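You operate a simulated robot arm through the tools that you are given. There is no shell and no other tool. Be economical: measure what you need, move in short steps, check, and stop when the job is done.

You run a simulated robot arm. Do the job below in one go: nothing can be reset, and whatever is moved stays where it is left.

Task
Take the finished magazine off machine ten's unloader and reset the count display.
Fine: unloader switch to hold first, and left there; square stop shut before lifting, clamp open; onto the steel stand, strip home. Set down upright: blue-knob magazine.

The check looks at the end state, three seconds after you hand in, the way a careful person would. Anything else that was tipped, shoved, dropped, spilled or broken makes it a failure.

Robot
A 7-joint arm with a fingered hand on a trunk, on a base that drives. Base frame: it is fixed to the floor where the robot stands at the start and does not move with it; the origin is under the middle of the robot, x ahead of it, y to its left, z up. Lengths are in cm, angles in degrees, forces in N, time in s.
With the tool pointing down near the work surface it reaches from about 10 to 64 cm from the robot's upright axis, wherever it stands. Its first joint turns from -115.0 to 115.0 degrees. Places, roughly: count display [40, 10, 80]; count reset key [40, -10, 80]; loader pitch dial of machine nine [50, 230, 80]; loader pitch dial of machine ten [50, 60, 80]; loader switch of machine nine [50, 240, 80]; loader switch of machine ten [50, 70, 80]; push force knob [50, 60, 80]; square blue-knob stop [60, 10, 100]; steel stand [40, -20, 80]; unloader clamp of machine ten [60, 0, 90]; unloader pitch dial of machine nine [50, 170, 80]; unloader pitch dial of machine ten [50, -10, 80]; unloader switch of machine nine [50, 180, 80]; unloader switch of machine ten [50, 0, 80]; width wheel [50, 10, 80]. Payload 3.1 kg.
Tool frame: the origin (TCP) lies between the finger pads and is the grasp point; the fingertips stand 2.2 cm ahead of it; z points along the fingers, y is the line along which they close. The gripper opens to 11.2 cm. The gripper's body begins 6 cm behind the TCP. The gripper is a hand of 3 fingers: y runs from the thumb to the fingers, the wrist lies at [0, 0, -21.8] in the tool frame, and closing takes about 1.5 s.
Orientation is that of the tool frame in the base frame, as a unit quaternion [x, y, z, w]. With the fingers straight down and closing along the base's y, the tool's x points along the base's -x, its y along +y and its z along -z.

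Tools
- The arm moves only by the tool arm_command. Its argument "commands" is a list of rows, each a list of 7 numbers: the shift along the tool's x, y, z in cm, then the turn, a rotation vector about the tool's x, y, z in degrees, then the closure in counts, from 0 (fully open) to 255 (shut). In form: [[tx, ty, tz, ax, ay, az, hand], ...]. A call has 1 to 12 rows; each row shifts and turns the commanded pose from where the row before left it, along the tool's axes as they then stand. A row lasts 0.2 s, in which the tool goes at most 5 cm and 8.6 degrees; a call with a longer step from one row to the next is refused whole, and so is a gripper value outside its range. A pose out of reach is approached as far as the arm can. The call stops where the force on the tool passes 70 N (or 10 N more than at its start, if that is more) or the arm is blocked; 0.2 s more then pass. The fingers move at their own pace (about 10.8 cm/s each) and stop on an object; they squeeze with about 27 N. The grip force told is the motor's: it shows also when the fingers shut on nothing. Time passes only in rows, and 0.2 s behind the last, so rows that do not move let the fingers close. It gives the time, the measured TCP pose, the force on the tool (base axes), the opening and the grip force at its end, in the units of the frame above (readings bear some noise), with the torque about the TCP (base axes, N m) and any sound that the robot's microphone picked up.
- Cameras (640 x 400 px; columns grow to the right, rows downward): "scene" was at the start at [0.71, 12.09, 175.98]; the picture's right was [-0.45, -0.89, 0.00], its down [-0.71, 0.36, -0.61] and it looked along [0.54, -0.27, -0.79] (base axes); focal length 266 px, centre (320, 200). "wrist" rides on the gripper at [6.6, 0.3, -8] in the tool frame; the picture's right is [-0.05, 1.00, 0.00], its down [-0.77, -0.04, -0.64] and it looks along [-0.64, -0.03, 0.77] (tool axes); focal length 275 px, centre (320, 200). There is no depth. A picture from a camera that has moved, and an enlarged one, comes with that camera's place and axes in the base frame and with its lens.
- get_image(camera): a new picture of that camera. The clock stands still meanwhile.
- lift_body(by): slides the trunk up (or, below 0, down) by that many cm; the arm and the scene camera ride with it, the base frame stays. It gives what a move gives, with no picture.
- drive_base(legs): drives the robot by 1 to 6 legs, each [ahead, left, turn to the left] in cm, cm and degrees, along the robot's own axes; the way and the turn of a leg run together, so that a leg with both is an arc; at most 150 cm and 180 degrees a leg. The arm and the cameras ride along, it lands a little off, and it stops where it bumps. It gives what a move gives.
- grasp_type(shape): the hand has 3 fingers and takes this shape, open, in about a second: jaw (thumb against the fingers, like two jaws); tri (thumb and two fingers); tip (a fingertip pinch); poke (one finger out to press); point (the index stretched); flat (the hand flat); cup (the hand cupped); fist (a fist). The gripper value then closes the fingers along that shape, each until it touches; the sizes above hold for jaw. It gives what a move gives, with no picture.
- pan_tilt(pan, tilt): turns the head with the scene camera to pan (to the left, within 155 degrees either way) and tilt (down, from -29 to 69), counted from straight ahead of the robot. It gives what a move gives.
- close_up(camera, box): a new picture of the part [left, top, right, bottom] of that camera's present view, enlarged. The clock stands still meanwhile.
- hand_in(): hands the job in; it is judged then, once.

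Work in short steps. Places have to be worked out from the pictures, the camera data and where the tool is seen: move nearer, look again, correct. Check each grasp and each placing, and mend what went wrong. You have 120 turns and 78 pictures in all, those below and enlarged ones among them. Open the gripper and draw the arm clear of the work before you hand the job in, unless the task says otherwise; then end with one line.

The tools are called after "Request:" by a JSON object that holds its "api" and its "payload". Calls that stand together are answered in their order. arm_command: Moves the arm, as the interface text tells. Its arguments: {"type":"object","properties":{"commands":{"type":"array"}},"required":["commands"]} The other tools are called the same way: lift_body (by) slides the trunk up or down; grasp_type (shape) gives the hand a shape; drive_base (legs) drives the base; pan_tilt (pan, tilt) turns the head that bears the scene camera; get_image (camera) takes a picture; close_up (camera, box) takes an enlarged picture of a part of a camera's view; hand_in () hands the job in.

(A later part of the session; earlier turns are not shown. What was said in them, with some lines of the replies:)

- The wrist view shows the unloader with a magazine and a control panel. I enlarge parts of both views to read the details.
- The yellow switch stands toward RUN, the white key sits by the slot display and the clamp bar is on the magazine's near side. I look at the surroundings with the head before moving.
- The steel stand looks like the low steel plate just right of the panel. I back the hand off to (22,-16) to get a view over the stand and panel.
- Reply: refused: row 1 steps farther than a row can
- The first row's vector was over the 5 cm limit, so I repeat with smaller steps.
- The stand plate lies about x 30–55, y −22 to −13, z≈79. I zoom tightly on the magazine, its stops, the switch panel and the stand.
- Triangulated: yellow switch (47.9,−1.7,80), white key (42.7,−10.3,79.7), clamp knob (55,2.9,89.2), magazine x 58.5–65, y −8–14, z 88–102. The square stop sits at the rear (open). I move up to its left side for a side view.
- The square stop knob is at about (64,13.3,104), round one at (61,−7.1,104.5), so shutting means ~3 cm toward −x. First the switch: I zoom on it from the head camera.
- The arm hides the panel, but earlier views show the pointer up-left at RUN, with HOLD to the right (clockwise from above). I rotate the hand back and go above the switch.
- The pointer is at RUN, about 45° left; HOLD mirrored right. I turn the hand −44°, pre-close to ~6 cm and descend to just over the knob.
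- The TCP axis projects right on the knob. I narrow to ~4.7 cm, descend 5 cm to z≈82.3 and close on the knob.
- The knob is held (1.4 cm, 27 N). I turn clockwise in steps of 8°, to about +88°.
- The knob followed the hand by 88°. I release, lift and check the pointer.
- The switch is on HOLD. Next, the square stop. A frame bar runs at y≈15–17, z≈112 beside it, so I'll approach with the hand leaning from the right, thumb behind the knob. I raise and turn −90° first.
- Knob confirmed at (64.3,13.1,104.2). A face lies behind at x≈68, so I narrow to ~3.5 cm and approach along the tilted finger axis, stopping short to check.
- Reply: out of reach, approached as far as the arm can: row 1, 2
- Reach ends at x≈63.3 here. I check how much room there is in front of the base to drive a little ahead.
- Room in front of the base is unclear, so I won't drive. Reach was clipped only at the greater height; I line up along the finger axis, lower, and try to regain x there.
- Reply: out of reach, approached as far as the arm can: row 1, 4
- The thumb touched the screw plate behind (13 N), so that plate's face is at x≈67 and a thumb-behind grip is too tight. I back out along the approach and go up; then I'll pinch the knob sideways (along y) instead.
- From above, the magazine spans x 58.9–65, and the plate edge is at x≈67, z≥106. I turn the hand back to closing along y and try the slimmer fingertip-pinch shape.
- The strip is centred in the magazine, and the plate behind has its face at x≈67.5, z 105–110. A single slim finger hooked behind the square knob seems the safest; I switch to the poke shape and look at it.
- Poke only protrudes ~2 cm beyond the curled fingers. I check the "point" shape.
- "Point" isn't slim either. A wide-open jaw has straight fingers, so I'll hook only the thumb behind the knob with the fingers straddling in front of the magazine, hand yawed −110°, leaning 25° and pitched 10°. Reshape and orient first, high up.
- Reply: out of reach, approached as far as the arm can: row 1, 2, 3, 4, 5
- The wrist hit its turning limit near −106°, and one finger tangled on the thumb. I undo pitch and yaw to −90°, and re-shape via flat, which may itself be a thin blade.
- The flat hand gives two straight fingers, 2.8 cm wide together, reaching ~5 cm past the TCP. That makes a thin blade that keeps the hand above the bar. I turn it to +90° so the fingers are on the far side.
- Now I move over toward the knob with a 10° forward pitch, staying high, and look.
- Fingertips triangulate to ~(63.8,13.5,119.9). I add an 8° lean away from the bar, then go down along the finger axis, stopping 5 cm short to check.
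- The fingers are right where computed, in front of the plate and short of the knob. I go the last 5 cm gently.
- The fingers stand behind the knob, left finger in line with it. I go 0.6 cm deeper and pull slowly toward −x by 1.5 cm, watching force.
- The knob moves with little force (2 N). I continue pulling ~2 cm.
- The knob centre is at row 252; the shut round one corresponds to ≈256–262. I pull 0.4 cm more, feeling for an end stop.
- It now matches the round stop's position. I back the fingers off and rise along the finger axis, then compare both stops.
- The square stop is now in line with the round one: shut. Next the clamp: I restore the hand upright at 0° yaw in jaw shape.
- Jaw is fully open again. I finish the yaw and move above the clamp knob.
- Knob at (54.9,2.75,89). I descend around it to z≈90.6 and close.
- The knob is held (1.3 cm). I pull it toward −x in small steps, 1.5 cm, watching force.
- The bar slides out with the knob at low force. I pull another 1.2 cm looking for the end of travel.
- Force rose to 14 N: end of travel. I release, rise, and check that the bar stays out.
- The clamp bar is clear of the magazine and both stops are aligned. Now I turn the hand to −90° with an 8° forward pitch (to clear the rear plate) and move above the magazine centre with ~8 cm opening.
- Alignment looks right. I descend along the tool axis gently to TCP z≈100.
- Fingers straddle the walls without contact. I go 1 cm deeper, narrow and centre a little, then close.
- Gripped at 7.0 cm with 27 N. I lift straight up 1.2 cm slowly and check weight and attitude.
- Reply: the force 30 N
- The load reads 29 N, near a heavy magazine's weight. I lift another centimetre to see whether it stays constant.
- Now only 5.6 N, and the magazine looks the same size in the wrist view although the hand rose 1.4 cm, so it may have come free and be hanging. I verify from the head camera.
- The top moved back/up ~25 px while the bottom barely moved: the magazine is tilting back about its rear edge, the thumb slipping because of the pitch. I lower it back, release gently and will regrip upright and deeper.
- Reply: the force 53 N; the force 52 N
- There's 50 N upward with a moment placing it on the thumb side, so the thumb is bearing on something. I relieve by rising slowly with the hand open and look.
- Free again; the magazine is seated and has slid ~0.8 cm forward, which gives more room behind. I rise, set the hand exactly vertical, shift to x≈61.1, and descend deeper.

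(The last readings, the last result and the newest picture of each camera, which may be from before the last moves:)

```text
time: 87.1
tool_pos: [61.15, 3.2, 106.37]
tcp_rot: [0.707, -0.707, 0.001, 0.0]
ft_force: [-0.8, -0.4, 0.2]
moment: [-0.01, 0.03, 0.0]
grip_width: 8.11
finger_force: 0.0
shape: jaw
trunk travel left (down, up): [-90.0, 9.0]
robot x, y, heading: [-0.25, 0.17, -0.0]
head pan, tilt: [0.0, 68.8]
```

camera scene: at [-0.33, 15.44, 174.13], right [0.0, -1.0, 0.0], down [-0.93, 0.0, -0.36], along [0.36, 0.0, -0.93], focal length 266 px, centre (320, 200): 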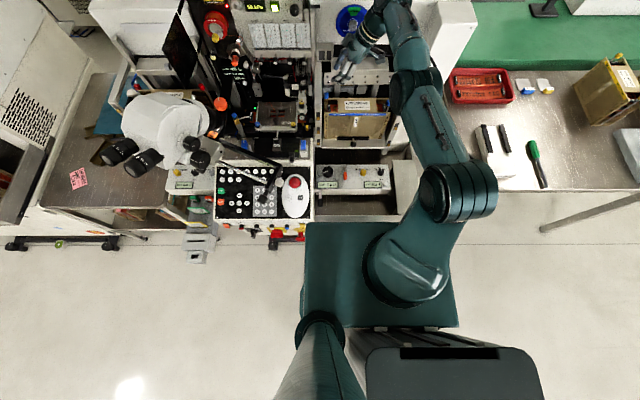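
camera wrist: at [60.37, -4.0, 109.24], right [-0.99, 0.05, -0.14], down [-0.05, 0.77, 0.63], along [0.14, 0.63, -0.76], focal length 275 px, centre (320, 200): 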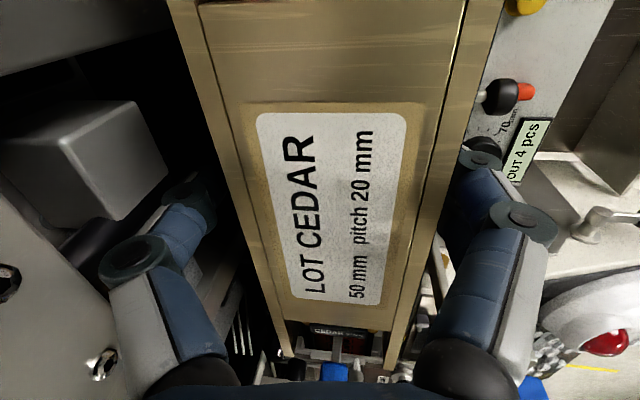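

Position (61.15,3.2,106.4), vertical. I descend 8 cm in small steps.

Request:
{"api": "arm_command", "payload": {"commands": [[0, 0, 2, 0, 0, 0, 70], [0, 0, 1.5, 0, 0, 0, 70], [0, 0, 1.5, 0, 0, 0, 70], [0, 0, 1, 0, 0, 0, 70], [0, 0, 1, 0, 0, 0, 70], [0, 0, 0.8, 0, 0, 0, 70], [0, 0, 0, 0, 0, 0, 70]]}}

Request:
{"api": "get_image", "payload": {"camera": "wrist"}}

```text
time: 88.7
tool_pos: [61.15, 3.03, 98.68]
tcp_rot: [-0.707, 0.707, -0.001, 0.0]
ft_force: [1.1, -0.3, 4.5]
moment: [0.0, -0.01, 0.02]
grip_width: 8.15
finger_force: 0.0
shape: jaw
trunk travel left (down, up): [-90.0, 9.0]
robot x, y, heading: [-0.02, -0.08, -0.1]
head pan, tilt: [0.0, 68.8]
```

```text
12 pictures are left
camera wrist: at [60.87, -3.55, 106.61], right [-1.0, 0.05, 0.0], down [0.03, 0.77, 0.63], along [0.03, 0.63, -0.77], focal length 275 px, centre (320, 200)
```

wrist: 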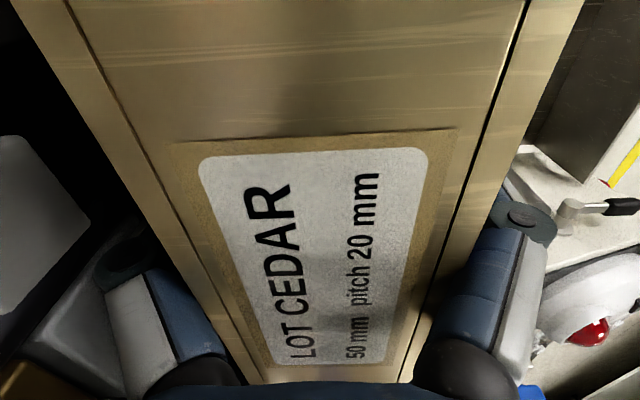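

Nicely straddled; I close firmly.

Request:
{"api": "arm_command", "payload": {"commands": [[0, 0, 0, 0, 0, 0, 95], [0, 0, 0, 0, 0, 0, 110], [0, 0, 0, 0, 0, 0, 130], [0, 0, 0, 0, 0, 0, 180], [0, 0, 0, 0, 0, 0, 255], [0, 0, 0, 0, 0, 0, 255], [0, 0, 0, 0, 0, 0, 255], [0, 0, 0, 0, 0, 0, 255]]}}

Request:
{"api": "arm_command", "payload": {"commands": [[0, 0, -0.2, 0, 0, 0, 255], [0, 0, -0.2, 0, 0, 0, 255], [0, 0, -0.2, 0, 0, 0, 255], [0, 0, 0, 0, 0, 0, 255]]}}

```text
time: 90.5
tool_pos: [61.33, 2.99, 98.63]
tcp_rot: [0.707, -0.707, 0.002, 0.0]
ft_force: [14.9, -0.4, 8.9]
moment: [-0.01, 0.03, -0.01]
grip_width: 6.28
finger_force: 26.9
shape: jaw
trunk travel left (down, up): [-90.0, 9.0]
robot x, y, heading: [-0.0, -0.2, 0.0]
head pan, tilt: [0.0, 68.8]
```

```text
time: 91.5
tool_pos: [61.35, 2.99, 98.69]
tcp_rot: [-0.707, 0.707, 0.002, -0.004]
ft_force: [7.4, 0.5, -19.9]
moment: [0.01, 0.19, 0.02]
grip_width: 6.36
finger_force: 26.8
shape: jaw
trunk travel left (down, up): [-90.0, 9.0]
robot x, y, heading: [-0.03, -0.17, 0.1]
head pan, tilt: [0.0, 68.8]
```

Width 6.3 cm now, pads aligned. The load builds (20 N) while the arm complies. I keep lifting slowly.

Request:
{"api": "arm_command", "payload": {"commands": [[0, 0, -0.2, 0, 0, 0, 255], [0, 0, -0.2, 0, 0, 0, 255], [0, 0, -0.2, 0, 0, 0, 255], [0, 0, -0.2, 0, 0, 0, 255], [0, 0, 0, 0, 0, 0, 255]]}}

Request:
{"api": "arm_command", "payload": {"commands": [[0, 0, -0.3, 0, 0, 0, 255], [0, 0, -0.3, 0, 0, 0, 255], [0, 0, -0.3, 0, 0, 0, 255], [0, 0, -0.3, 0, 0, 0, 255], [0, 0, 0, 0, 0, 0, 255]]}}

Request:
{"api": "close_up", "payload": {"camera": "scene", "box": [310, 70, 430, 160]}}

```text
time: 92.7
tool_pos: [61.6, 3.03, 99.78]
tcp_rot: [0.708, -0.707, -0.002, 0.003]
ft_force: [2.0, -1.3, -31.3]
moment: [-0.02, 0.58, 0.02]
grip_width: 6.79
finger_force: 26.7
shape: jaw
trunk travel left (down, up): [-90.0, 9.0]
robot x, y, heading: [0.05, -0.35, -0.2]
head pan, tilt: [0.0, 68.8]
```

```text
time: 93.9
tool_pos: [61.44, 3.02, 100.91]
tcp_rot: [0.708, -0.707, -0.001, 0.002]
ft_force: [2.5, -1.3, -30.1]
moment: [0.01, 0.77, -0.08]
grip_width: 6.83
finger_force: 27.0
shape: jaw
trunk travel left (down, up): [-90.0, 9.0]
robot x, y, heading: [-0.16, -0.28, 0.1]
head pan, tilt: [0.0, 68.8]
```

```text
4.44 times, centred on (370, 115) of scene
camera zoom: at [0.38, 15.43, 174.12], right [0.0, -1.0, 0.0], down [-0.93, 0.0, -0.36], along [0.36, 0.0, -0.93], focal length 1180 px, centre (98, 578)
```

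zoom: 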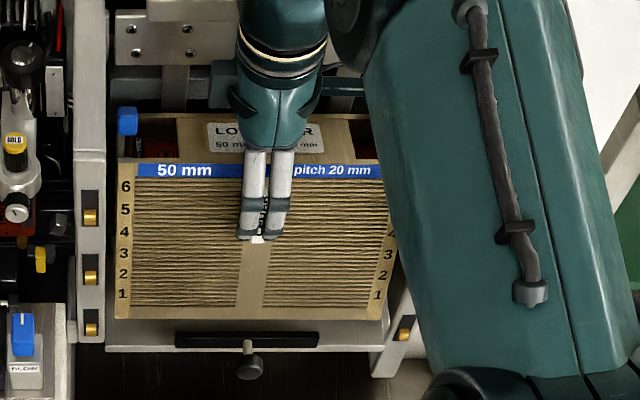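

Front is rising while the rear stays down again (30 N, load acting toward the rear): something holds the rear, probably the pusher legs behind. I lower back until the load is near zero, then I'll slide the magazine forward before lifting.

Request:
{"api": "arm_command", "payload": {"commands": [[0, 0, 0.3, 0, 0, 0, 255], [0, 0, 0.3, 0, 0, 0, 255], [0, 0, 0.3, 0, 0, 0, 255], [0, 0, 0.3, 0, 0, 0, 255], [0, 0, 0, 0, 0, 0, 255]]}}

```text
time: 95.1
tool_pos: [61.2, 3.11, 100.19]
tcp_rot: [-0.707, 0.707, -0.003, 0.002]
ft_force: [9.0, -0.3, 16.3]
moment: [0.01, -1.31, -0.04]
grip_width: 6.53
finger_force: 27.2
shape: jaw
trunk travel left (down, up): [-90.0, 9.0]
robot x, y, heading: [-0.09, -0.32, 0.1]
head pan, tilt: [0.0, 68.8]
```

The moment shows ~90 % of the load on the thumb side, far more than the magazine's share: the thumb's knuckle is catching under the plate edge, not the magazine. So I slide −x by 2.2 cm while gripped, before any lifting.

Request:
{"api": "arm_command", "payload": {"commands": [[0, 0.4, -0.1, 0, 0, 0, 255], [0, 0.4, 0, 0, 0, 0, 255], [0, 0.4, 0, 0, 0, 0, 255], [0, 0.5, 0, 0, 0, 0, 255], [0, 0.5, 0, 0, 0, 0, 255], [0, 0, 0, 0, 0, 0, 255]]}}

Request:
{"api": "close_up", "payload": {"camera": "scene", "box": [310, 70, 430, 160]}}

```text
time: 96.5
tool_pos: [59.93, 3.08, 99.82]
tcp_rot: [-0.707, 0.707, -0.004, 0.005]
ft_force: [40.1, -2.0, 14.4]
moment: [0.02, -1.11, -0.02]
grip_width: 5.45
finger_force: 26.8
shape: jaw
trunk travel left (down, up): [-90.0, 9.0]
robot x, y, heading: [0.17, 0.09, -0.0]
head pan, tilt: [0.0, 68.8]
```

```text
4.44 times, centred on (370, 115) of scene
camera zoom: at [0.58, 15.39, 174.13], right [0.0, -1.0, 0.0], down [-0.93, 0.0, -0.36], along [0.36, 0.0, -0.93], focal length 1180 px, centre (98, 578)
```

zoom: 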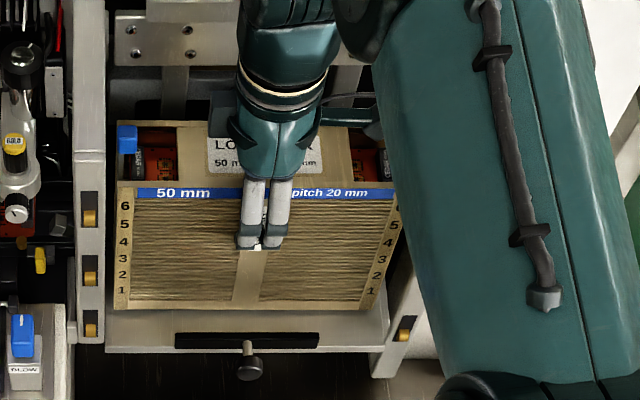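

Sliding meets 40 N, and the width fell to 5.45 cm. I need to see the fingers' actual contact.

Request:
{"api": "get_image", "payload": {"camera": "wrist"}}

```text
9 pictures are left
camera wrist: at [59.62, -3.53, 107.88], right [-1.0, 0.05, -0.01], down [0.03, 0.77, 0.64], along [0.04, 0.64, -0.77], focal length 275 px, centre (320, 200)
```

wrist: 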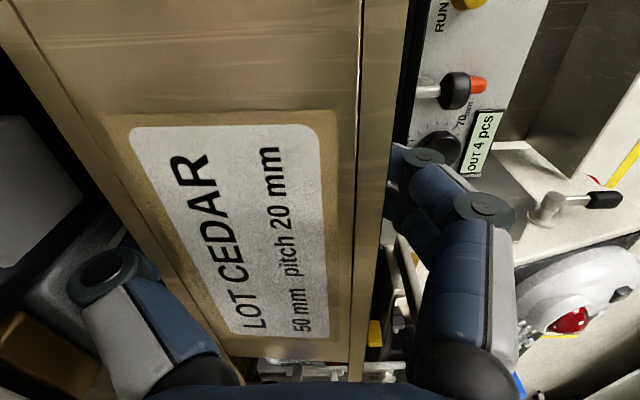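

The thumb knuckle is at x≈66.3–67.5, z≈103, right under the plate edge (z≈105): that's what blocks the lift, and a nest lip blocks sliding. I'll regrip with the hand leaning ~22° toward the robot so the knuckle clears. First relax, open and go up by the path used to come down.

Request:
{"api": "arm_command", "payload": {"commands": [[0, -0.5, 0, 0, 0, 0, 255], [0, -0.5, 0, 0, 0, 0, 255], [0, -0.5, 0.1, 0, 0, 0, 255], [0, -0.35, 0, 0, 0, 0, 200], [0, 0, 0, 0, 0, 0, 110], [0, 0, 0, 0, 0, 0, 85], [0, 0, 0, 0, 0, 0, 70], [0, 0, 0, 0, 0, 0, 70], [0, 0, 0, 0, 0, 0, 70]]}}

```text
time: 98.5
tool_pos: [60.84, 3.09, 99.85]
tcp_rot: [-0.707, 0.707, 0.0, 0.0]
ft_force: [3.1, 0.6, -0.6]
moment: [0.03, 0.0, 0.01]
grip_width: 8.14
finger_force: 0.1
shape: jaw
trunk travel left (down, up): [-90.0, 9.0]
robot x, y, heading: [0.19, -0.34, 0.1]
head pan, tilt: [0.0, 68.8]
```

Free of load. I go straight up, then pitch 22°.

Request:
{"api": "arm_command", "payload": {"commands": [[0, 0, -1, 0, 0, 0, 70], [0, 0, -1.5, 0, 0, 0, 70], [0, 0, -2, 0, 0, 0, 70], [0, 0, -3, 0, 0, 0, 70], [0, 0, -3, 0, 0, 0, 70], [0, 0, 0, 7.4, 0, 0, 60], [0, 0, 0, 7.3, 0, 0, 60], [0, 0, 0, 7.3, 0, 0, 60], [0, 0, 0, 0, 0, 0, 60]]}}

Request:
{"api": "get_image", "payload": {"camera": "wrist"}}

```text
time: 100.5
tool_pos: [60.84, 3.1, 110.52]
tcp_rot: [0.694, -0.694, 0.135, -0.135]
ft_force: [-0.3, 0.7, -0.4]
moment: [0.0, 0.01, 0.01]
grip_width: 8.56
finger_force: 0.1
shape: jaw
trunk travel left (down, up): [-90.0, 9.0]
robot x, y, heading: [0.2, -0.07, 0.0]
head pan, tilt: [0.0, 68.8]
```

```text
8 pictures are left
camera wrist: at [57.52, -3.49, 117.77], right [-0.93, 0.05, -0.38], down [-0.21, 0.77, 0.6], along [0.32, 0.63, -0.7], focal length 275 px, centre (320, 200)
```

wrist: 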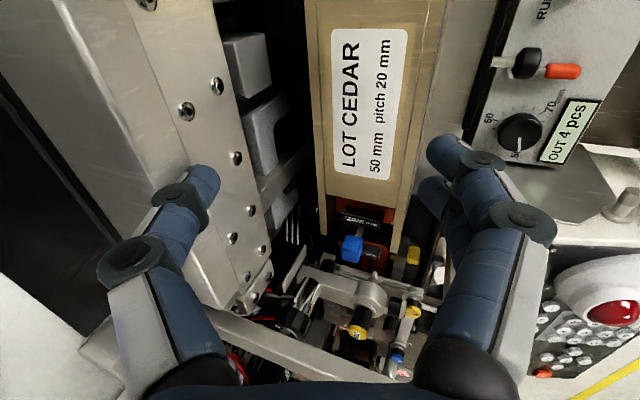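

Magazine spans x≈57.9–64.9. I shift −0.25 cm for equal gaps and descend straight down 11 cm.

Request:
{"api": "arm_command", "payload": {"commands": [[0, 0.23, -0.1, 0, 0, 0, 58], [0, 0.9, 2.22, 0, 0, 0, 58], [0, 0.9, 2.22, 0, 0, 0, 58], [0, 0.75, 1.85, 0, 0, 0, 58], [0, 0.56, 1.39, 0, 0, 0, 58], [0, 0, 0, 0, 0, 0, 58]]}}

Request:
{"api": "arm_command", "payload": {"commands": [[0, 0.38, 0.93, 0, 0, 0, 58], [0, 0.38, 0.93, 0, 0, 0, 58], [0, 0.38, 0.93, 0, 0, 0, 58], [0, 0, 0, 0, 0, 0, 58]]}}

```text
time: 101.9
tool_pos: [60.53, 3.16, 102.18]
tcp_rot: [-0.694, 0.694, -0.136, 0.134]
ft_force: [-0.3, 0.9, 0.2]
moment: [0.0, 0.03, 0.01]
grip_width: 8.66
finger_force: 0.0
shape: jaw
trunk travel left (down, up): [-90.0, 9.0]
robot x, y, heading: [-0.2, -0.13, 0.0]
head pan, tilt: [0.0, 68.8]
```

```text
time: 102.9
tool_pos: [60.64, 3.1, 99.37]
tcp_rot: [-0.694, 0.694, -0.137, 0.136]
ft_force: [5.0, 0.7, 7.8]
moment: [-0.05, -0.15, 0.02]
grip_width: 8.66
finger_force: 0.1
shape: jaw
trunk travel left (down, up): [-90.0, 9.0]
robot x, y, heading: [-0.02, 0.09, 0.1]
head pan, tilt: [0.0, 68.8]
```

Slight contact (8 N); I back up 0.2 cm and close.

Request:
{"api": "arm_command", "payload": {"commands": [[0, -0.08, -0.19, 0, 0, 0, 75], [0, 0, 0, 0, 0, 0, 90], [0, 0, 0, 0, 0, 0, 105], [0, 0, 0, 0, 0, 0, 130], [0, 0, 0, 0, 0, 0, 180], [0, 0, 0, 0, 0, 0, 255], [0, 0, 0, 0, 0, 0, 255], [0, 0, 0, 0, 0, 0, 255], [0, 0, 0, 0, 0, 0, 255]]}}

Request:
{"api": "arm_command", "payload": {"commands": [[0, -0.08, -0.19, 0, 0, 0, 255], [0, -0.08, -0.19, 0, 0, 0, 255], [0, -0.08, -0.19, 0, 0, 0, 255], [0, 0, 0, 0, 0, 0, 255]]}}

```text
time: 104.9
tool_pos: [60.56, 2.99, 99.46]
tcp_rot: [0.694, -0.694, 0.136, -0.135]
ft_force: [14.1, 0.1, 17.3]
moment: [0.01, -0.3, -0.02]
grip_width: 7.15
finger_force: 27.1
shape: jaw
trunk travel left (down, up): [-90.0, 9.0]
robot x, y, heading: [-0.04, 0.16, -0.0]
head pan, tilt: [0.0, 68.8]
```

```text
time: 105.9
tool_pos: [60.45, 3.07, 99.84]
tcp_rot: [0.695, -0.694, 0.134, -0.134]
ft_force: [6.5, -0.6, -0.3]
moment: [0.04, 0.18, -0.03]
grip_width: 7.25
finger_force: 27.2
shape: jaw
trunk travel left (down, up): [-90.0, 9.0]
robot x, y, heading: [0.14, -0.04, -0.1]
head pan, tilt: [0.0, 68.8]
```

Gripped at 7.2 cm; load neutral now. I lift 1 cm more and watch force and moment.

Request:
{"api": "arm_command", "payload": {"commands": [[0, -0.11, -0.28, 0, 0, 0, 255], [0, -0.11, -0.28, 0, 0, 0, 255], [0, -0.11, -0.28, 0, 0, 0, 255], [0, 0, 0, 0, 0, 0, 255]]}}

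Request:
{"api": "arm_command", "payload": {"commands": [[0, -0.11, -0.28, 0, 0, 0, 255], [0, -0.11, -0.28, 0, 0, 0, 255], [0, -0.11, -0.28, 0, 0, 0, 255], [0, 0, 0, 0, 0, 0, 255]]}}

```text
time: 106.9
tool_pos: [60.46, 3.07, 100.89]
tcp_rot: [-0.694, 0.694, -0.136, 0.134]
ft_force: [0.4, 0.4, -6.3]
moment: [0.01, 0.03, -0.01]
grip_width: 7.32
finger_force: 27.2
shape: jaw
trunk travel left (down, up): [-90.0, 9.0]
robot x, y, heading: [0.08, -0.2, -0.1]
head pan, tilt: [0.0, 68.8]
```

```text
time: 107.9
tool_pos: [60.6, 3.14, 101.88]
tcp_rot: [0.695, -0.694, 0.136, -0.133]
ft_force: [-2.6, 0.8, -7.1]
moment: [0.02, 0.23, -0.02]
grip_width: 7.35
finger_force: 27.3
shape: jaw
trunk travel left (down, up): [-90.0, 9.0]
robot x, y, heading: [0.02, 0.06, 0.2]
head pan, tilt: [0.0, 68.8]
```

Load is a steady ~6.5 N: that looks like the magazine's weight, hanging free. One look to verify.

Request:
{"api": "close_up", "payload": {"camera": "scene", "box": [310, 70, 430, 160]}}

```text
4.44 times, centred on (370, 115) of scene
camera zoom: at [-0.25, 15.44, 174.12], right [0.0, -1.0, 0.0], down [-0.93, 0.0, -0.36], along [0.36, 0.0, -0.93], focal length 1180 px, centre (98, 578)
```

zoom: 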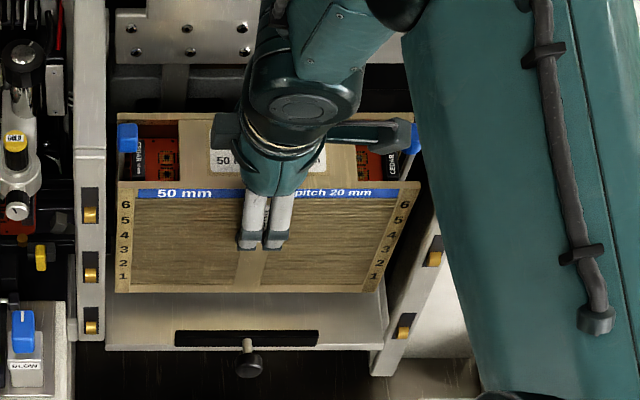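

It's lifted clear: bottom edge up ~2 cm, with a ~4° forward tilt. I level it by pitching back 3.7°, then raise it straight up between the frame bars in modest steps.

Request:
{"api": "arm_command", "payload": {"commands": [[0, 0, 0, -1.9, 0, 0, 255], [0, 0, 0, -1.8, 0, 0, 255], [0.1, -0.3, -0.95, 0, 0, 0, 255], [0.1, -0.3, -0.95, 0, 0, 0, 255], [0, 0.5, -1.1, 0, 0, 0, 255], [0, 0.5, -1.1, 0, 0, 0, 255], [0, -0.3, -0.95, 0, 0, 0, 255], [0, 0, 0, 0, 0, 0, 255]]}}

Request:
{"api": "arm_command", "payload": {"commands": [[0, -0.47, -1.42, 0, 0, 0, 255], [0, -0.63, -1.9, 0, 0, 0, 255], [0, -0.63, -1.9, 0, 0, 0, 255], [0, -0.63, -1.9, 0, 0, 0, 255], [0, -0.63, -1.9, 0, 0, 0, 255], [0, -0.63, -1.9, 0, 0, 0, 255], [0, -0.63, -1.9, 0, 0, 0, 255], [0, -0.63, -1.9, 0, 0, 0, 255], [0, -0.63, -1.9, 0, 0, 0, 255], [0, -0.47, -1.42, 0, 0, 0, 255], [0, 0, 0, 0, 0, 0, 255]]}}

```text
time: 109.7
tool_pos: [59.01, 2.71, 105.86]
tcp_rot: [0.698, -0.698, 0.113, -0.112]
ft_force: [0.0, 0.3, -6.3]
moment: [0.03, 0.04, -0.03]
grip_width: 7.32
finger_force: 27.2
shape: jaw
out of reach, approached as far as the arm can: row 3
trunk travel left (down, up): [-90.0, 9.0]
robot x, y, heading: [0.24, 0.09, 0.2]
head pan, tilt: [0.0, 68.8]
```

```text
time: 112.1
tool_pos: [59.1, 2.73, 124.93]
tcp_rot: [-0.698, 0.698, -0.113, 0.112]
ft_force: [0.2, 0.2, -7.0]
moment: [0.01, 0.04, -0.02]
grip_width: 7.33
finger_force: 27.7
shape: jaw
trunk travel left (down, up): [-90.0, 9.0]
robot x, y, heading: [0.03, 0.24, 0.1]
head pan, tilt: [0.0, 68.8]
```

The magazine hangs steadily (6.5–7 N) with its bottom above the bars. I raise 2 cm, move back 15 cm over open space, then yaw 90° about the vertical.

Request:
{"api": "arm_command", "payload": {"commands": [[0, -0.63, -1.9, 0, 0, 0, 255], [0, 1.2, -0.4, 0, 0, 0, 255], [0, 2.37, -0.79, 0, 0, 0, 255], [0, 2.37, -0.79, 0, 0, 0, 255], [0, 2.37, -0.79, 0, 0, 0, 255], [0, 2.37, -0.79, 0, 0, 0, 255], [0, 2.37, -0.79, 0, 0, 0, 255], [0, 1.2, -0.4, 0, 0, 0, 255], [0, 0, 0, 0, 0, 0, 255]]}}

Request:
{"api": "arm_command", "payload": {"commands": [[0, 0, 0, 0, 1.26, 3.8, 255], [0, 0, 0, 0, 2.59, 7.78, 255], [0, 0, 0, 0, 2.59, 7.78, 255], [0, 0, 0, 0, 2.59, 7.78, 255], [0, 0, 0, 0, 2.59, 7.78, 255], [0, 0, 0, 0, 2.59, 7.78, 255], [0, 0, 0, 0, 2.59, 7.78, 255], [0, 0, 0, 0, 2.59, 7.78, 255], [0, 0, 0, 0, 2.59, 7.78, 255], [0, 0, 0, 0, 2.59, 7.78, 255], [0, 0, 0, 0, 2.59, 7.78, 255], [0, 0, 0, 0, 1.26, 3.8, 255]]}}

```text
time: 114.1
tool_pos: [43.97, 2.78, 126.98]
tcp_rot: [0.698, -0.698, 0.114, -0.112]
ft_force: [-0.5, 0.1, -6.1]
moment: [0.0, -0.02, 0.01]
grip_width: 7.31
finger_force: 26.9
shape: jaw
trunk travel left (down, up): [-90.0, 9.0]
robot x, y, heading: [-0.07, -0.1, 0.1]
head pan, tilt: [0.0, 68.8]
```

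```text
time: 116.7
tool_pos: [43.97, 2.79, 127.03]
tcp_rot: [0.001, 0.987, -0.161, -0.002]
ft_force: [-0.9, -0.3, -6.4]
moment: [0.0, 0.0, -0.01]
grip_width: 7.26
finger_force: 26.7
shape: jaw
trunk travel left (down, up): [-90.0, 9.0]
robot x, y, heading: [-0.14, -0.16, -0.3]
head pan, tilt: [0.0, 68.8]
```

Yaw is done and the load is unchanged. Refined stand: x 30.4–53.5, y −22.9 to −13.75, z≈80, centre (42,−18.3). I move above it, still high, and look.

Request:
{"api": "arm_command", "payload": {"commands": [[0.2, -1.6, 0.54, 0, 0, 0, 255], [0.3, -3.24, 1.09, 0, 0, 0, 255], [0.3, -3.24, 1.09, 0, 0, 0, 255], [0.3, -3.24, 1.09, 0, 0, 0, 255], [0.3, -3.24, 1.09, 0, 0, 0, 255], [0.3, -3.24, 1.09, 0, 0, 0, 255], [0.2, -1.63, 0.55, 0, 0, 0, 255], [0, 0.3, 0.95, 0, 0, 0, 255], [0, 0.63, 1.9, 0, 0, 0, 255], [0, 0.63, 1.9, 0, 0, 0, 255], [0, 0.63, 1.9, 0, 0, 0, 255], [0, 0.3, 0.95, 0, 0, 0, 255]]}}

Request:
{"api": "pan_tilt", "payload": {"pan": -35, "tilt": 58}}

Request:
{"api": "get_image", "payload": {"camera": "scene"}}

```text
time: 119.3
tool_pos: [42.2, -17.94, 118.96]
tcp_rot: [0.0, 0.987, -0.161, -0.001]
ft_force: [-0.7, -0.5, -6.1]
moment: [0.04, -0.03, 0.0]
grip_width: 7.22
finger_force: 27.0
shape: jaw
trunk travel left (down, up): [-90.0, 9.0]
robot x, y, heading: [0.26, 0.02, 0.1]
head pan, tilt: [0.0, 68.8]
```

```text
time: 120.3
tool_pos: [42.25, -17.77, 119.03]
tcp_rot: [0.0, 0.987, -0.161, 0.0]
ft_force: [-0.1, 0.4, -6.2]
moment: [0.01, -0.04, 0.02]
grip_width: 7.21
finger_force: 27.2
shape: jaw
trunk travel left (down, up): [-90.0, 9.0]
robot x, y, heading: [0.01, -0.26, -0.1]
head pan, tilt: [-35.0, 58.0]
```

```text
6 pictures are left
camera scene: at [-0.2, 11.45, 175.3], right [-0.57, -0.82, 0.0], down [-0.7, 0.49, -0.53], along [0.43, -0.3, -0.85], focal length 266 px, centre (320, 200)
```

scene: 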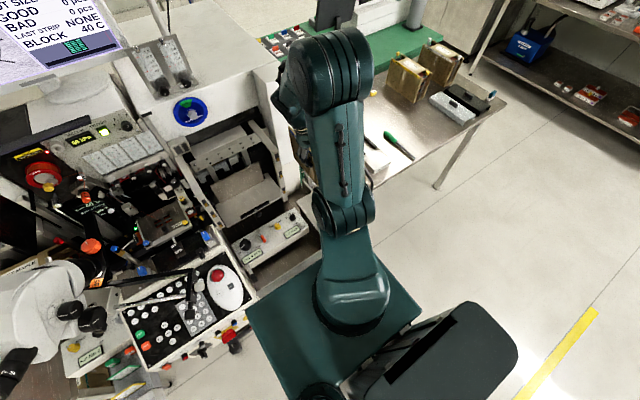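

The arm hides the stand from the head camera. I descend to ~4 cm above the stand and use the wrist camera.

Request:
{"api": "arm_command", "payload": {"commands": [[0, 0.4, 1.19, 0, 0, 0, 255], [0, 0.8, 2.37, 0, 0, 0, 255], [0, 0.8, 2.37, 0, 0, 0, 255], [0, 0.8, 2.37, 0, 0, 0, 255], [0, 0.8, 2.37, 0, 0, 0, 255], [0, 0.8, 2.37, 0, 0, 0, 255], [0, 0.8, 2.37, 0, 0, 0, 255], [0, 0.8, 2.37, 0, 0, 0, 255], [0, 0.8, 2.37, 0, 0, 0, 255], [0, 0.4, 1.19, 0, 0, 0, 255], [0, 0, 0, 0, 0, 0, 255]]}}

Request:
{"api": "get_image", "payload": {"camera": "wrist"}}

```text
time: 122.7
tool_pos: [41.99, -17.91, 96.3]
tcp_rot: [0.0, 0.987, -0.16, -0.002]
ft_force: [0.6, 0.7, -6.4]
moment: [0.05, 0.0, 0.0]
grip_width: 7.17
finger_force: 27.0
shape: jaw
trunk travel left (down, up): [-90.0, 9.0]
robot x, y, heading: [0.43, 0.08, 0.2]
head pan, tilt: [-35.0, 58.0]
```

```text
5 pictures are left
camera wrist: at [35.5, -14.96, 103.88], right [0.05, 0.95, -0.32], down [0.77, 0.17, 0.61], along [0.63, -0.27, -0.72], focal length 275 px, centre (320, 200)
```

wrist: 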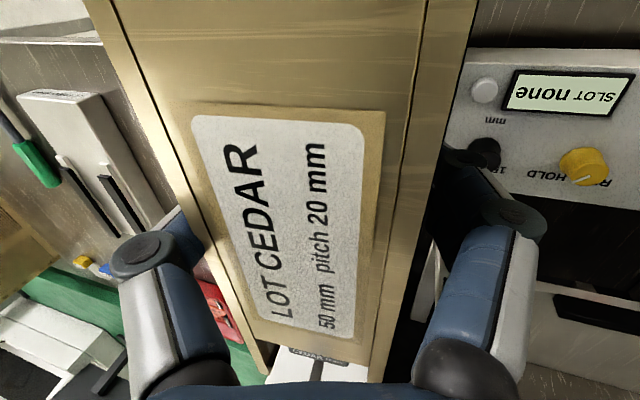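

The panel now shows "SLOT none": the magazine is off. It's centred at y≈−18, aligned with the stand. I lower 3.5 cm, then feel for contact.

Request:
{"api": "arm_command", "payload": {"commands": [[0, 0.1, 1.02, 0, 0, 0, 255], [0, 0.32, 0.95, 0, 0, 0, 255], [0, 0.32, 0.95, 0, 0, 0, 255], [0, 0.16, 0.48, 0, 0, 0, 255], [0, 0, 0, 0, 0, 0, 255]]}}

Request:
{"api": "arm_command", "payload": {"commands": [[0, 0.08, 0.24, 0, 0, 0, 255], [0, 0.08, 0.24, 0, 0, 0, 255], [0, 0.08, 0.24, 0, 0, 0, 255], [0, 0, 0, 0, 0, 0, 255]]}}

```text
time: 123.9
tool_pos: [42.04, -17.88, 92.8]
tcp_rot: [-0.001, 0.987, -0.161, -0.001]
ft_force: [-0.4, -0.7, -6.3]
moment: [0.04, 0.02, -0.01]
grip_width: 7.2
finger_force: 27.4
shape: jaw
trunk travel left (down, up): [-90.0, 9.0]
robot x, y, heading: [0.36, -0.21, -0.4]
head pan, tilt: [-35.0, 58.0]
```

```text
time: 124.9
tool_pos: [41.94, -18.11, 92.31]
tcp_rot: [0.0, 0.987, -0.161, 0.0]
ft_force: [1.6, -0.4, 6.8]
moment: [0.18, 0.02, 0.0]
grip_width: 7.11
finger_force: 26.8
shape: jaw
trunk travel left (down, up): [-90.0, 9.0]
robot x, y, heading: [0.29, 0.1, -0.0]
head pan, tilt: [-35.0, 58.0]
```

Contact at TCP z≈92.3, first along the +y bottom edge (slight tilt). I press 0.3 cm more to let it seat flat.

Request:
{"api": "arm_command", "payload": {"commands": [[0, 0.05, 0.14, 0, 0, 0, 255], [0, 0.05, 0.14, 0, 0, 0, 255], [0, 0, 0, 0, 0, 0, 255]]}}

```text
time: 125.7
tool_pos: [42.0, -17.92, 92.02]
tcp_rot: [-0.001, 0.987, -0.161, 0.001]
ft_force: [4.8, -1.9, 23.5]
moment: [0.56, 0.02, 0.06]
grip_width: 6.92
finger_force: 26.9
shape: jaw
trunk travel left (down, up): [-90.0, 9.0]
robot x, y, heading: [0.29, -0.04, 0.1]
head pan, tilt: [-35.0, 58.0]
```

The load is still on the +y edge, so I level by rotating 2° about x (raising the +y side) and watch the moment.

Request:
{"api": "arm_command", "payload": {"commands": [[0, 0, 0, -1, 0, 0, 255], [0, 0, 0, -1, 0, 0, 255], [0, 0, 0, 0, 0, 0, 255]]}}

```text
time: 126.5
tool_pos: [41.95, -17.94, 91.95]
tcp_rot: [-0.001, 0.99, -0.143, 0.0]
ft_force: [5.0, -5.8, 20.9]
moment: [0.09, -0.01, 0.02]
grip_width: 6.78
finger_force: 27.1
shape: jaw
trunk travel left (down, up): [-90.0, 9.0]
robot x, y, heading: [0.18, 0.5, 0.1]
head pan, tilt: [-35.0, 58.0]
```

The moment vanished: sitting flat. I ease the pressure and open slowly.

Request:
{"api": "arm_command", "payload": {"commands": [[0, -0.06, -0.2, 0, 0, 0, 255], [0, -0.06, -0.2, 0, 0, 0, 200], [0, 0, 0, 0, 0, 0, 120], [0, 0, 0, 0, 0, 0, 105], [0, 0, 0, 0, 0, 0, 95], [0, 0, 0, 0, 0, 0, 85], [0, 0, 0, 0, 0, 0, 75], [0, 0, 0, 0, 0, 0, 60], [0, 0, 0, 0, 0, 0, 50], [0, 0, 0, 0, 0, 0, 50]]}}

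Request:
{"api": "get_image", "payload": {"camera": "wrist"}}

```text
time: 128.7
tool_pos: [41.85, -18.03, 92.41]
tcp_rot: [0.0, 0.989, -0.145, -0.001]
ft_force: [0.5, -0.9, 0.0]
moment: [0.06, 0.04, 0.01]
grip_width: 8.97
finger_force: 0.0
shape: jaw
trunk travel left (down, up): [-90.0, 9.0]
robot x, y, heading: [-0.06, 0.05, -0.0]
head pan, tilt: [-35.0, 58.0]
```

```text
4 pictures are left
camera wrist: at [35.39, -15.42, 99.91], right [0.05, 0.96, -0.28], down [0.77, 0.15, 0.62], along [0.63, -0.25, -0.73], focal length 275 px, centre (320, 200)
```

wrist: 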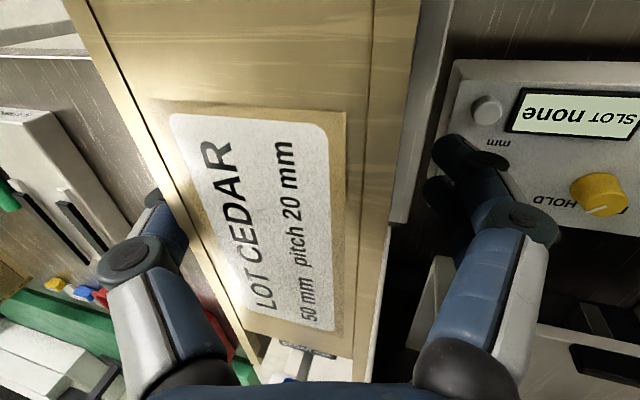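

The magazine stands free, fingers clear on both sides. I rise straight up.

Request:
{"api": "arm_command", "payload": {"commands": [[0, -0.29, -0.96, 0, 0, 0, 50], [0, -0.43, -1.43, 0, 0, 0, 50], [0, -0.57, -1.9, 0, 0, 0, 50], [0, -0.86, -2.87, 0, 0, 0, 50], [0, -0.86, -2.87, 0, 0, 0, 50], [0, -0.86, -2.87, 0, 0, 0, 50], [0, -0.86, -2.87, 0, 0, 0, 50], [0, -0.86, -2.87, 0, 0, 0, 50], [0, -0.86, -2.87, 0, 0, 0, 50], [0, 0, 0, -8, 0, 0, 50], [0, 0, 0, -8.4, 0, 0, 50], [0, 0, 0, 0, 0, 0, 50]]}}

Request:
{"api": "get_image", "payload": {"camera": "wrist"}}

```text
time: 131.3
tool_pos: [42.03, -17.9, 114.85]
tcp_rot: [0.0, 1.0, -0.001, 0.0]
ft_force: [-0.1, 0.4, -0.1]
moment: [0.0, -0.01, 0.0]
grip_width: 8.98
finger_force: 0.1
shape: jaw
trunk travel left (down, up): [-90.0, 9.0]
robot x, y, heading: [-0.04, -0.12, 0.0]
head pan, tilt: [-35.0, 58.0]
```

```text
3 pictures are left
camera wrist: at [35.47, -17.59, 122.82], right [0.05, 1.0, 0.0], down [0.77, -0.03, 0.63], along [0.63, -0.03, -0.77], focal length 275 px, centre (320, 200)
```

wrist: 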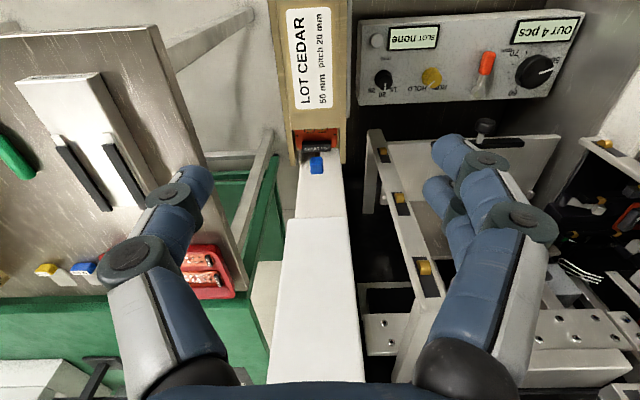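

The magazine stands upright on the steel stand, strip behind the shut stops; display still shows OUT 4 pcs. I turn the hand to +90° (narrow side toward the magazine), close it, and go above the reset key at (42.85,−10.25), offset slightly away from the display.

Request:
{"api": "arm_command", "payload": {"commands": [[0, 0, 0, 0, 0, 8.2, 255], [0, 0, 0, 0, 0, 8.2, 255], [0, 0, 0, 0, 0, 8.2, 255], [0, 0, 0, 0, 0, 8.2, 255], [0, 0, 0, 0, 0, 8.2, 255], [0, 0, 0, 0, 0, 8.2, 255], [0, 0, 0, 0, 0, 8.2, 255], [0, 0, 0, 0, 0, 8.2, 255], [0, 0, 0, 0, 0, 8.2, 255], [0, 0, 0, 0, 0, 8.2, 255], [0, 0, 0, 0, 0, 8, 255], [0, 0, 0, 0, 0, 0, 255]]}}

Request:
{"api": "arm_command", "payload": {"commands": [[3.6, 0.4, 0, 0, 0, 0, 255], [3.6, 0.4, 0, 0, 0, 0, 255], [0, 0, 4.5, 0, 0, 0, 255], [0, 0, 4.5, 0, 0, 0, 255], [0, 0, 4.5, 0, 0, 0, 255], [0, 0, 4.5, 0, 0, 0, 255], [0, 0, 4.5, 0, 0, 0, 255], [0, 0, 4.5, 0, 0, 0, 255], [0, 0, 0, 0, 0, 0, 255]]}}

Request:
{"api": "get_image", "payload": {"camera": "wrist"}}

```text
time: 133.9
tool_pos: [41.99, -17.97, 114.74]
tcp_rot: [0.708, 0.707, -0.001, 0.0]
ft_force: [0.2, 0.5, -0.5]
moment: [0.02, 0.02, 0.01]
grip_width: 0.0
finger_force: 27.0
shape: jaw
trunk travel left (down, up): [-90.0, 9.0]
robot x, y, heading: [-0.12, -0.18, 0.1]
head pan, tilt: [-35.0, 58.0]
```

```text
time: 135.9
tool_pos: [42.78, -10.95, 87.8]
tcp_rot: [0.707, 0.707, -0.001, 0.002]
ft_force: [0.4, 0.4, 0.3]
moment: [0.01, -0.01, 0.02]
grip_width: 0.01
finger_force: 27.7
shape: jaw
trunk travel left (down, up): [-90.0, 9.0]
robot x, y, heading: [-0.29, -0.08, -0.0]
head pan, tilt: [-35.0, 58.0]
```

```text
2 pictures are left
camera wrist: at [43.14, -4.25, 95.79], right [1.0, -0.05, 0.0], down [-0.04, -0.77, 0.64], along [-0.03, -0.64, -0.77], focal length 275 px, centre (320, 200)
```

wrist: 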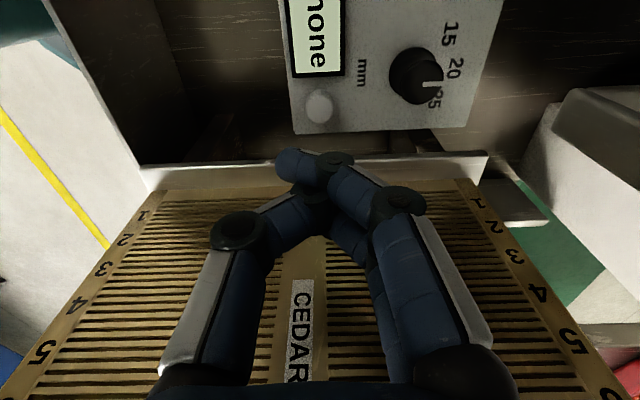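

The key is just ahead of the fingertips' axis; the index tip sits ~0.7 cm to −x, so I shift +0.6 cm in x and descend, then feel for the key.

Request:
{"api": "arm_command", "payload": {"commands": [[0, 0.6, 1.5, 0, 0, 0, 255], [0, 0, 1.5, 0, 0, 0, 255], [0, 0, 0.5, 0, 0, 0, 255], [0, 0, 0, 0, 0, 0, 255]]}}

Request:
{"api": "arm_command", "payload": {"commands": [[0, 0, 0.3, 0, 0, 0, 255], [0, 0, 0.3, 0, 0, 0, 255], [0, 0, 0.3, 0, 0, 0, 255], [0, 0, 0, 0, 0, 0, 255]]}}

```text
time: 136.9
tool_pos: [43.32, -10.92, 84.25]
tcp_rot: [0.707, 0.707, -0.001, 0.0]
ft_force: [0.0, 0.4, 0.5]
moment: [0.01, 0.0, 0.01]
grip_width: 0.0
finger_force: 27.0
shape: jaw
trunk travel left (down, up): [-90.0, 9.0]
robot x, y, heading: [-0.21, 0.14, 0.1]
head pan, tilt: [-35.0, 58.0]
```

```text
time: 137.9
tool_pos: [43.35, -10.92, 83.39]
tcp_rot: [0.707, 0.707, -0.001, 0.001]
ft_force: [-0.2, 0.9, -0.4]
moment: [0.01, -0.01, 0.01]
grip_width: 0.01
finger_force: 26.7
shape: jaw
trunk travel left (down, up): [-90.0, 9.0]
robot x, y, heading: [-0.01, -0.02, -0.1]
head pan, tilt: [-35.0, 58.0]
```

No contact yet at z 83.4; I continue in 0.25 cm steps.

Request:
{"api": "arm_command", "payload": {"commands": [[0, 0, 0.25, 0, 0, 0, 255], [0, 0, 0.25, 0, 0, 0, 255], [0, 0, 0.25, 0, 0, 0, 255], [0, 0, 0, 0, 0, 0, 255]]}}

Request:
{"api": "arm_command", "payload": {"commands": [[0, 0, 0.15, 0, 0, 0, 255], [0, 0, 0.15, 0, 0, 0, 255], [0, 0, 0.15, 0, 0, 0, 255], [0, 0, 0, 0, 0, 0, 255]]}}

```text
time: 138.9
tool_pos: [43.28, -10.83, 82.74]
tcp_rot: [0.707, 0.707, -0.001, 0.001]
ft_force: [-0.9, -0.4, 0.8]
moment: [-0.01, 0.05, -0.01]
grip_width: 0.0
finger_force: 27.0
shape: jaw
trunk travel left (down, up): [-90.0, 9.0]
robot x, y, heading: [-0.18, 0.03, -0.1]
head pan, tilt: [-35.0, 58.0]
```

```text
time: 139.9
tool_pos: [43.32, -10.89, 82.25]
tcp_rot: [0.707, 0.707, -0.002, 0.0]
ft_force: [-0.3, -0.5, 0.3]
moment: [0.0, -0.02, -0.03]
grip_width: 0.0
finger_force: 26.9
shape: jaw
trunk travel left (down, up): [-90.0, 9.0]
robot x, y, heading: [-0.17, -0.25, -0.0]
head pan, tilt: [-35.0, 58.0]
```

Request:
{"api": "arm_command", "payload": {"commands": [[0, 0, 0.15, 0, 0, 0, 255], [0, 0, 0.15, 0, 0, 0, 255], [0, 0, 0.15, 0, 0, 0, 255], [0, 0, 0, 0, 0, 0, 255]]}}

Request:
{"api": "arm_command", "payload": {"commands": [[0, 0, 0.15, 0, 0, 0, 255], [0, 0, 0.15, 0, 0, 0, 255], [0, 0, 0, 0, 0, 0, 255]]}}

```text
time: 140.9
tool_pos: [43.33, -10.88, 81.82]
tcp_rot: [0.707, 0.707, 0.0, 0.001]
ft_force: [1.8, -0.7, 4.0]
moment: [0.02, 0.06, -0.02]
grip_width: 0.0
finger_force: 26.9
shape: jaw
trunk travel left (down, up): [-90.0, 9.0]
robot x, y, heading: [0.09, -0.04, -0.1]
head pan, tilt: [-35.0, 58.0]
```

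```text
time: 141.7
tool_pos: [43.43, -10.89, 81.38]
tcp_rot: [0.707, 0.707, 0.0, 0.001]
ft_force: [1.7, 0.8, 8.7]
moment: [0.09, 0.07, -0.01]
grip_width: 0.0
finger_force: 26.7
shape: jaw
trunk travel left (down, up): [-90.0, 9.0]
robot x, y, heading: [0.39, 0.2, -0.1]
head pan, tilt: [-35.0, 58.0]
```

The contact (9 N) acts at about (42.5,−9.9), on the key, and yields like a spring. I press 0.2 cm further, hold, then release and rise.

Request:
{"api": "arm_command", "payload": {"commands": [[0, 0, 0.1, 0, 0, 0, 255], [0, 0, 0.1, 0, 0, 0, 255], [0, 0, 0, 0, 0, 0, 255], [0, 0, 0, 0, 0, 0, 255]]}}

Request:
{"api": "arm_command", "payload": {"commands": [[0, 0, -0.5, 0, 0, 0, 255], [0, 0, -1.5, 0, 0, 0, 255], [0, 0, -4, 0, 0, 0, 255], [0, 0, -4.5, 0, 0, 0, 255], [0, 0, -4.5, 0, 0, 0, 255], [0, 0, -4.5, 0, 0, 0, 255], [0, 0, -4.5, 0, 0, 0, 255], [0, 0, -4.5, 0, 0, 0, 255], [4, 1, -2, 0, 0, 0, 200], [4, 1, 0, 0, 0, 0, 100], [0, 0, 0, 0, 0, 0, 50], [0, 0, 0, 0, 0, 0, 0]]}}

Request:
{"api": "get_image", "payload": {"camera": "wrist"}}

```text
time: 142.7
tool_pos: [43.28, -10.76, 81.22]
tcp_rot: [0.707, 0.707, 0.0, 0.001]
ft_force: [0.1, 0.2, 11.0]
moment: [0.08, 0.12, -0.05]
grip_width: 0.01
finger_force: 26.8
shape: jaw
trunk travel left (down, up): [-90.0, 9.0]
robot x, y, heading: [-0.46, 0.17, -0.1]
head pan, tilt: [-35.0, 58.0]
```

```text
time: 145.3
tool_pos: [45.42, -2.73, 111.67]
tcp_rot: [0.707, 0.707, -0.001, 0.001]
ft_force: [0.3, 0.6, -0.9]
moment: [-0.02, -0.01, -0.01]
grip_width: 11.2
finger_force: 0.0
shape: jaw
trunk travel left (down, up): [-90.0, 9.0]
robot x, y, heading: [-0.31, -0.02, -0.1]
head pan, tilt: [-35.0, 58.0]
```

```text
1 pictures are left
camera wrist: at [45.76, 3.88, 119.65], right [1.0, -0.05, 0.0], down [-0.04, -0.77, 0.64], along [-0.03, -0.64, -0.77], focal length 275 px, centre (320, 200)
```

wrist: 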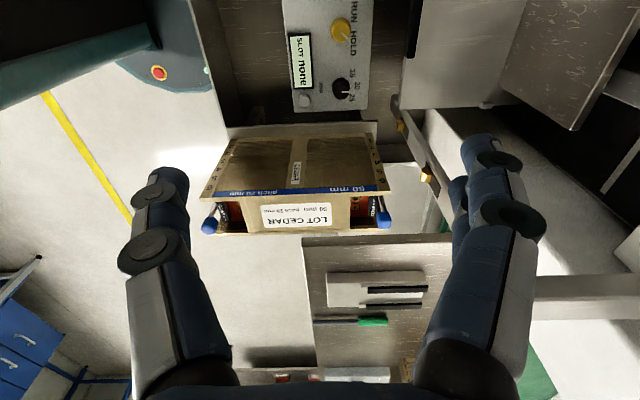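

The magazine stands upright on the stand, stops shut, switch on HOLD. I retract the arm to a clear spot on the right and use the last picture to check the count display.

Request:
{"api": "arm_command", "payload": {"commands": [[0, 0, -4, 0, 0, 0, 0], [0, 0, -4, 0, 0, 0, 0], [0, 0, -4, 0, 0, 0, 0], [0, 0, -3, 0, 0, 0, 0], [-2.2, -3.6, 0, 0, 0, 0, 0], [-2.2, -3.6, 0, 0, 0, 0, 0], [-2.2, -3.6, 0, 0, 0, 0, 0], [-2.2, -3.6, 0, 0, 0, 0, 0], [-2.2, -3.6, 0, 0, 0, 0, 0], [-2, -3, 0, 0, 0, 0, 0], [0, 0, 0, 0, 0, 0, 0]]}}

Request:
{"api": "pan_tilt", "payload": {"pan": 0, "tilt": 50}}

Request:
{"api": "close_up", "payload": {"camera": "scene", "box": [310, 190, 490, 305]}}

```text
time: 147.7
tool_pos: [24.35, -15.8, 126.83]
tcp_rot: [0.707, 0.707, -0.001, 0.0]
ft_force: [0.2, 0.3, 0.1]
moment: [0.01, -0.01, 0.02]
grip_width: 11.18
finger_force: 0.0
shape: jaw
trunk travel left (down, up): [-90.0, 9.0]
robot x, y, heading: [0.07, 0.07, -0.2]
head pan, tilt: [-35.0, 58.0]
```

```text
time: 148.8
tool_pos: [24.22, -15.8, 126.83]
tcp_rot: [0.707, 0.707, -0.001, 0.0]
ft_force: [0.3, 0.1, 0.3]
moment: [-0.01, 0.0, 0.0]
grip_width: 11.18
finger_force: 0.1
shape: jaw
trunk travel left (down, up): [-90.0, 9.0]
robot x, y, heading: [0.57, 0.18, 0.3]
head pan, tilt: [0.0, 50.0]
```

```text
3.48 times, centred on (400, 248) of scene
camera zoom: at [1.74, 15.42, 176.32], right [0.0, -1.0, 0.0], down [-0.77, 0.0, -0.64], along [0.64, 0.0, -0.77], focal length 924 px, centre (42, 35)
```

zoom: 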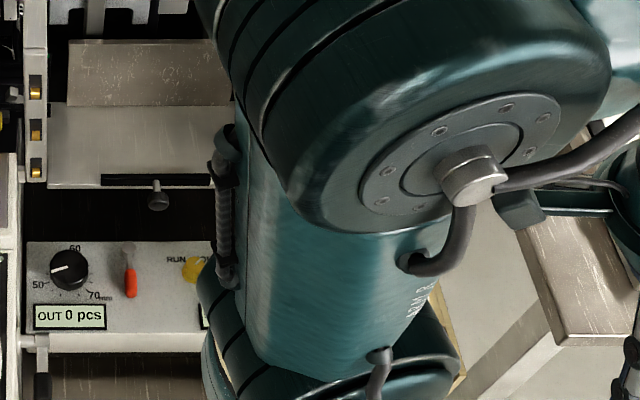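

The display reads OUT 0 pcs, the clamp is open, the nest is empty, the hand is open and the arm is clear. I hand the job in.

Request:
{"api": "hand_in", "payload": {}}

```text
The job is handed in.
```

The job is handed in. The unloader switch was left on HOLD. The square stop is shut and the clamp is open. The blue-knob magazine stands upright on the steel stand with its strip home, and the count display reads OUT 0 pcs.
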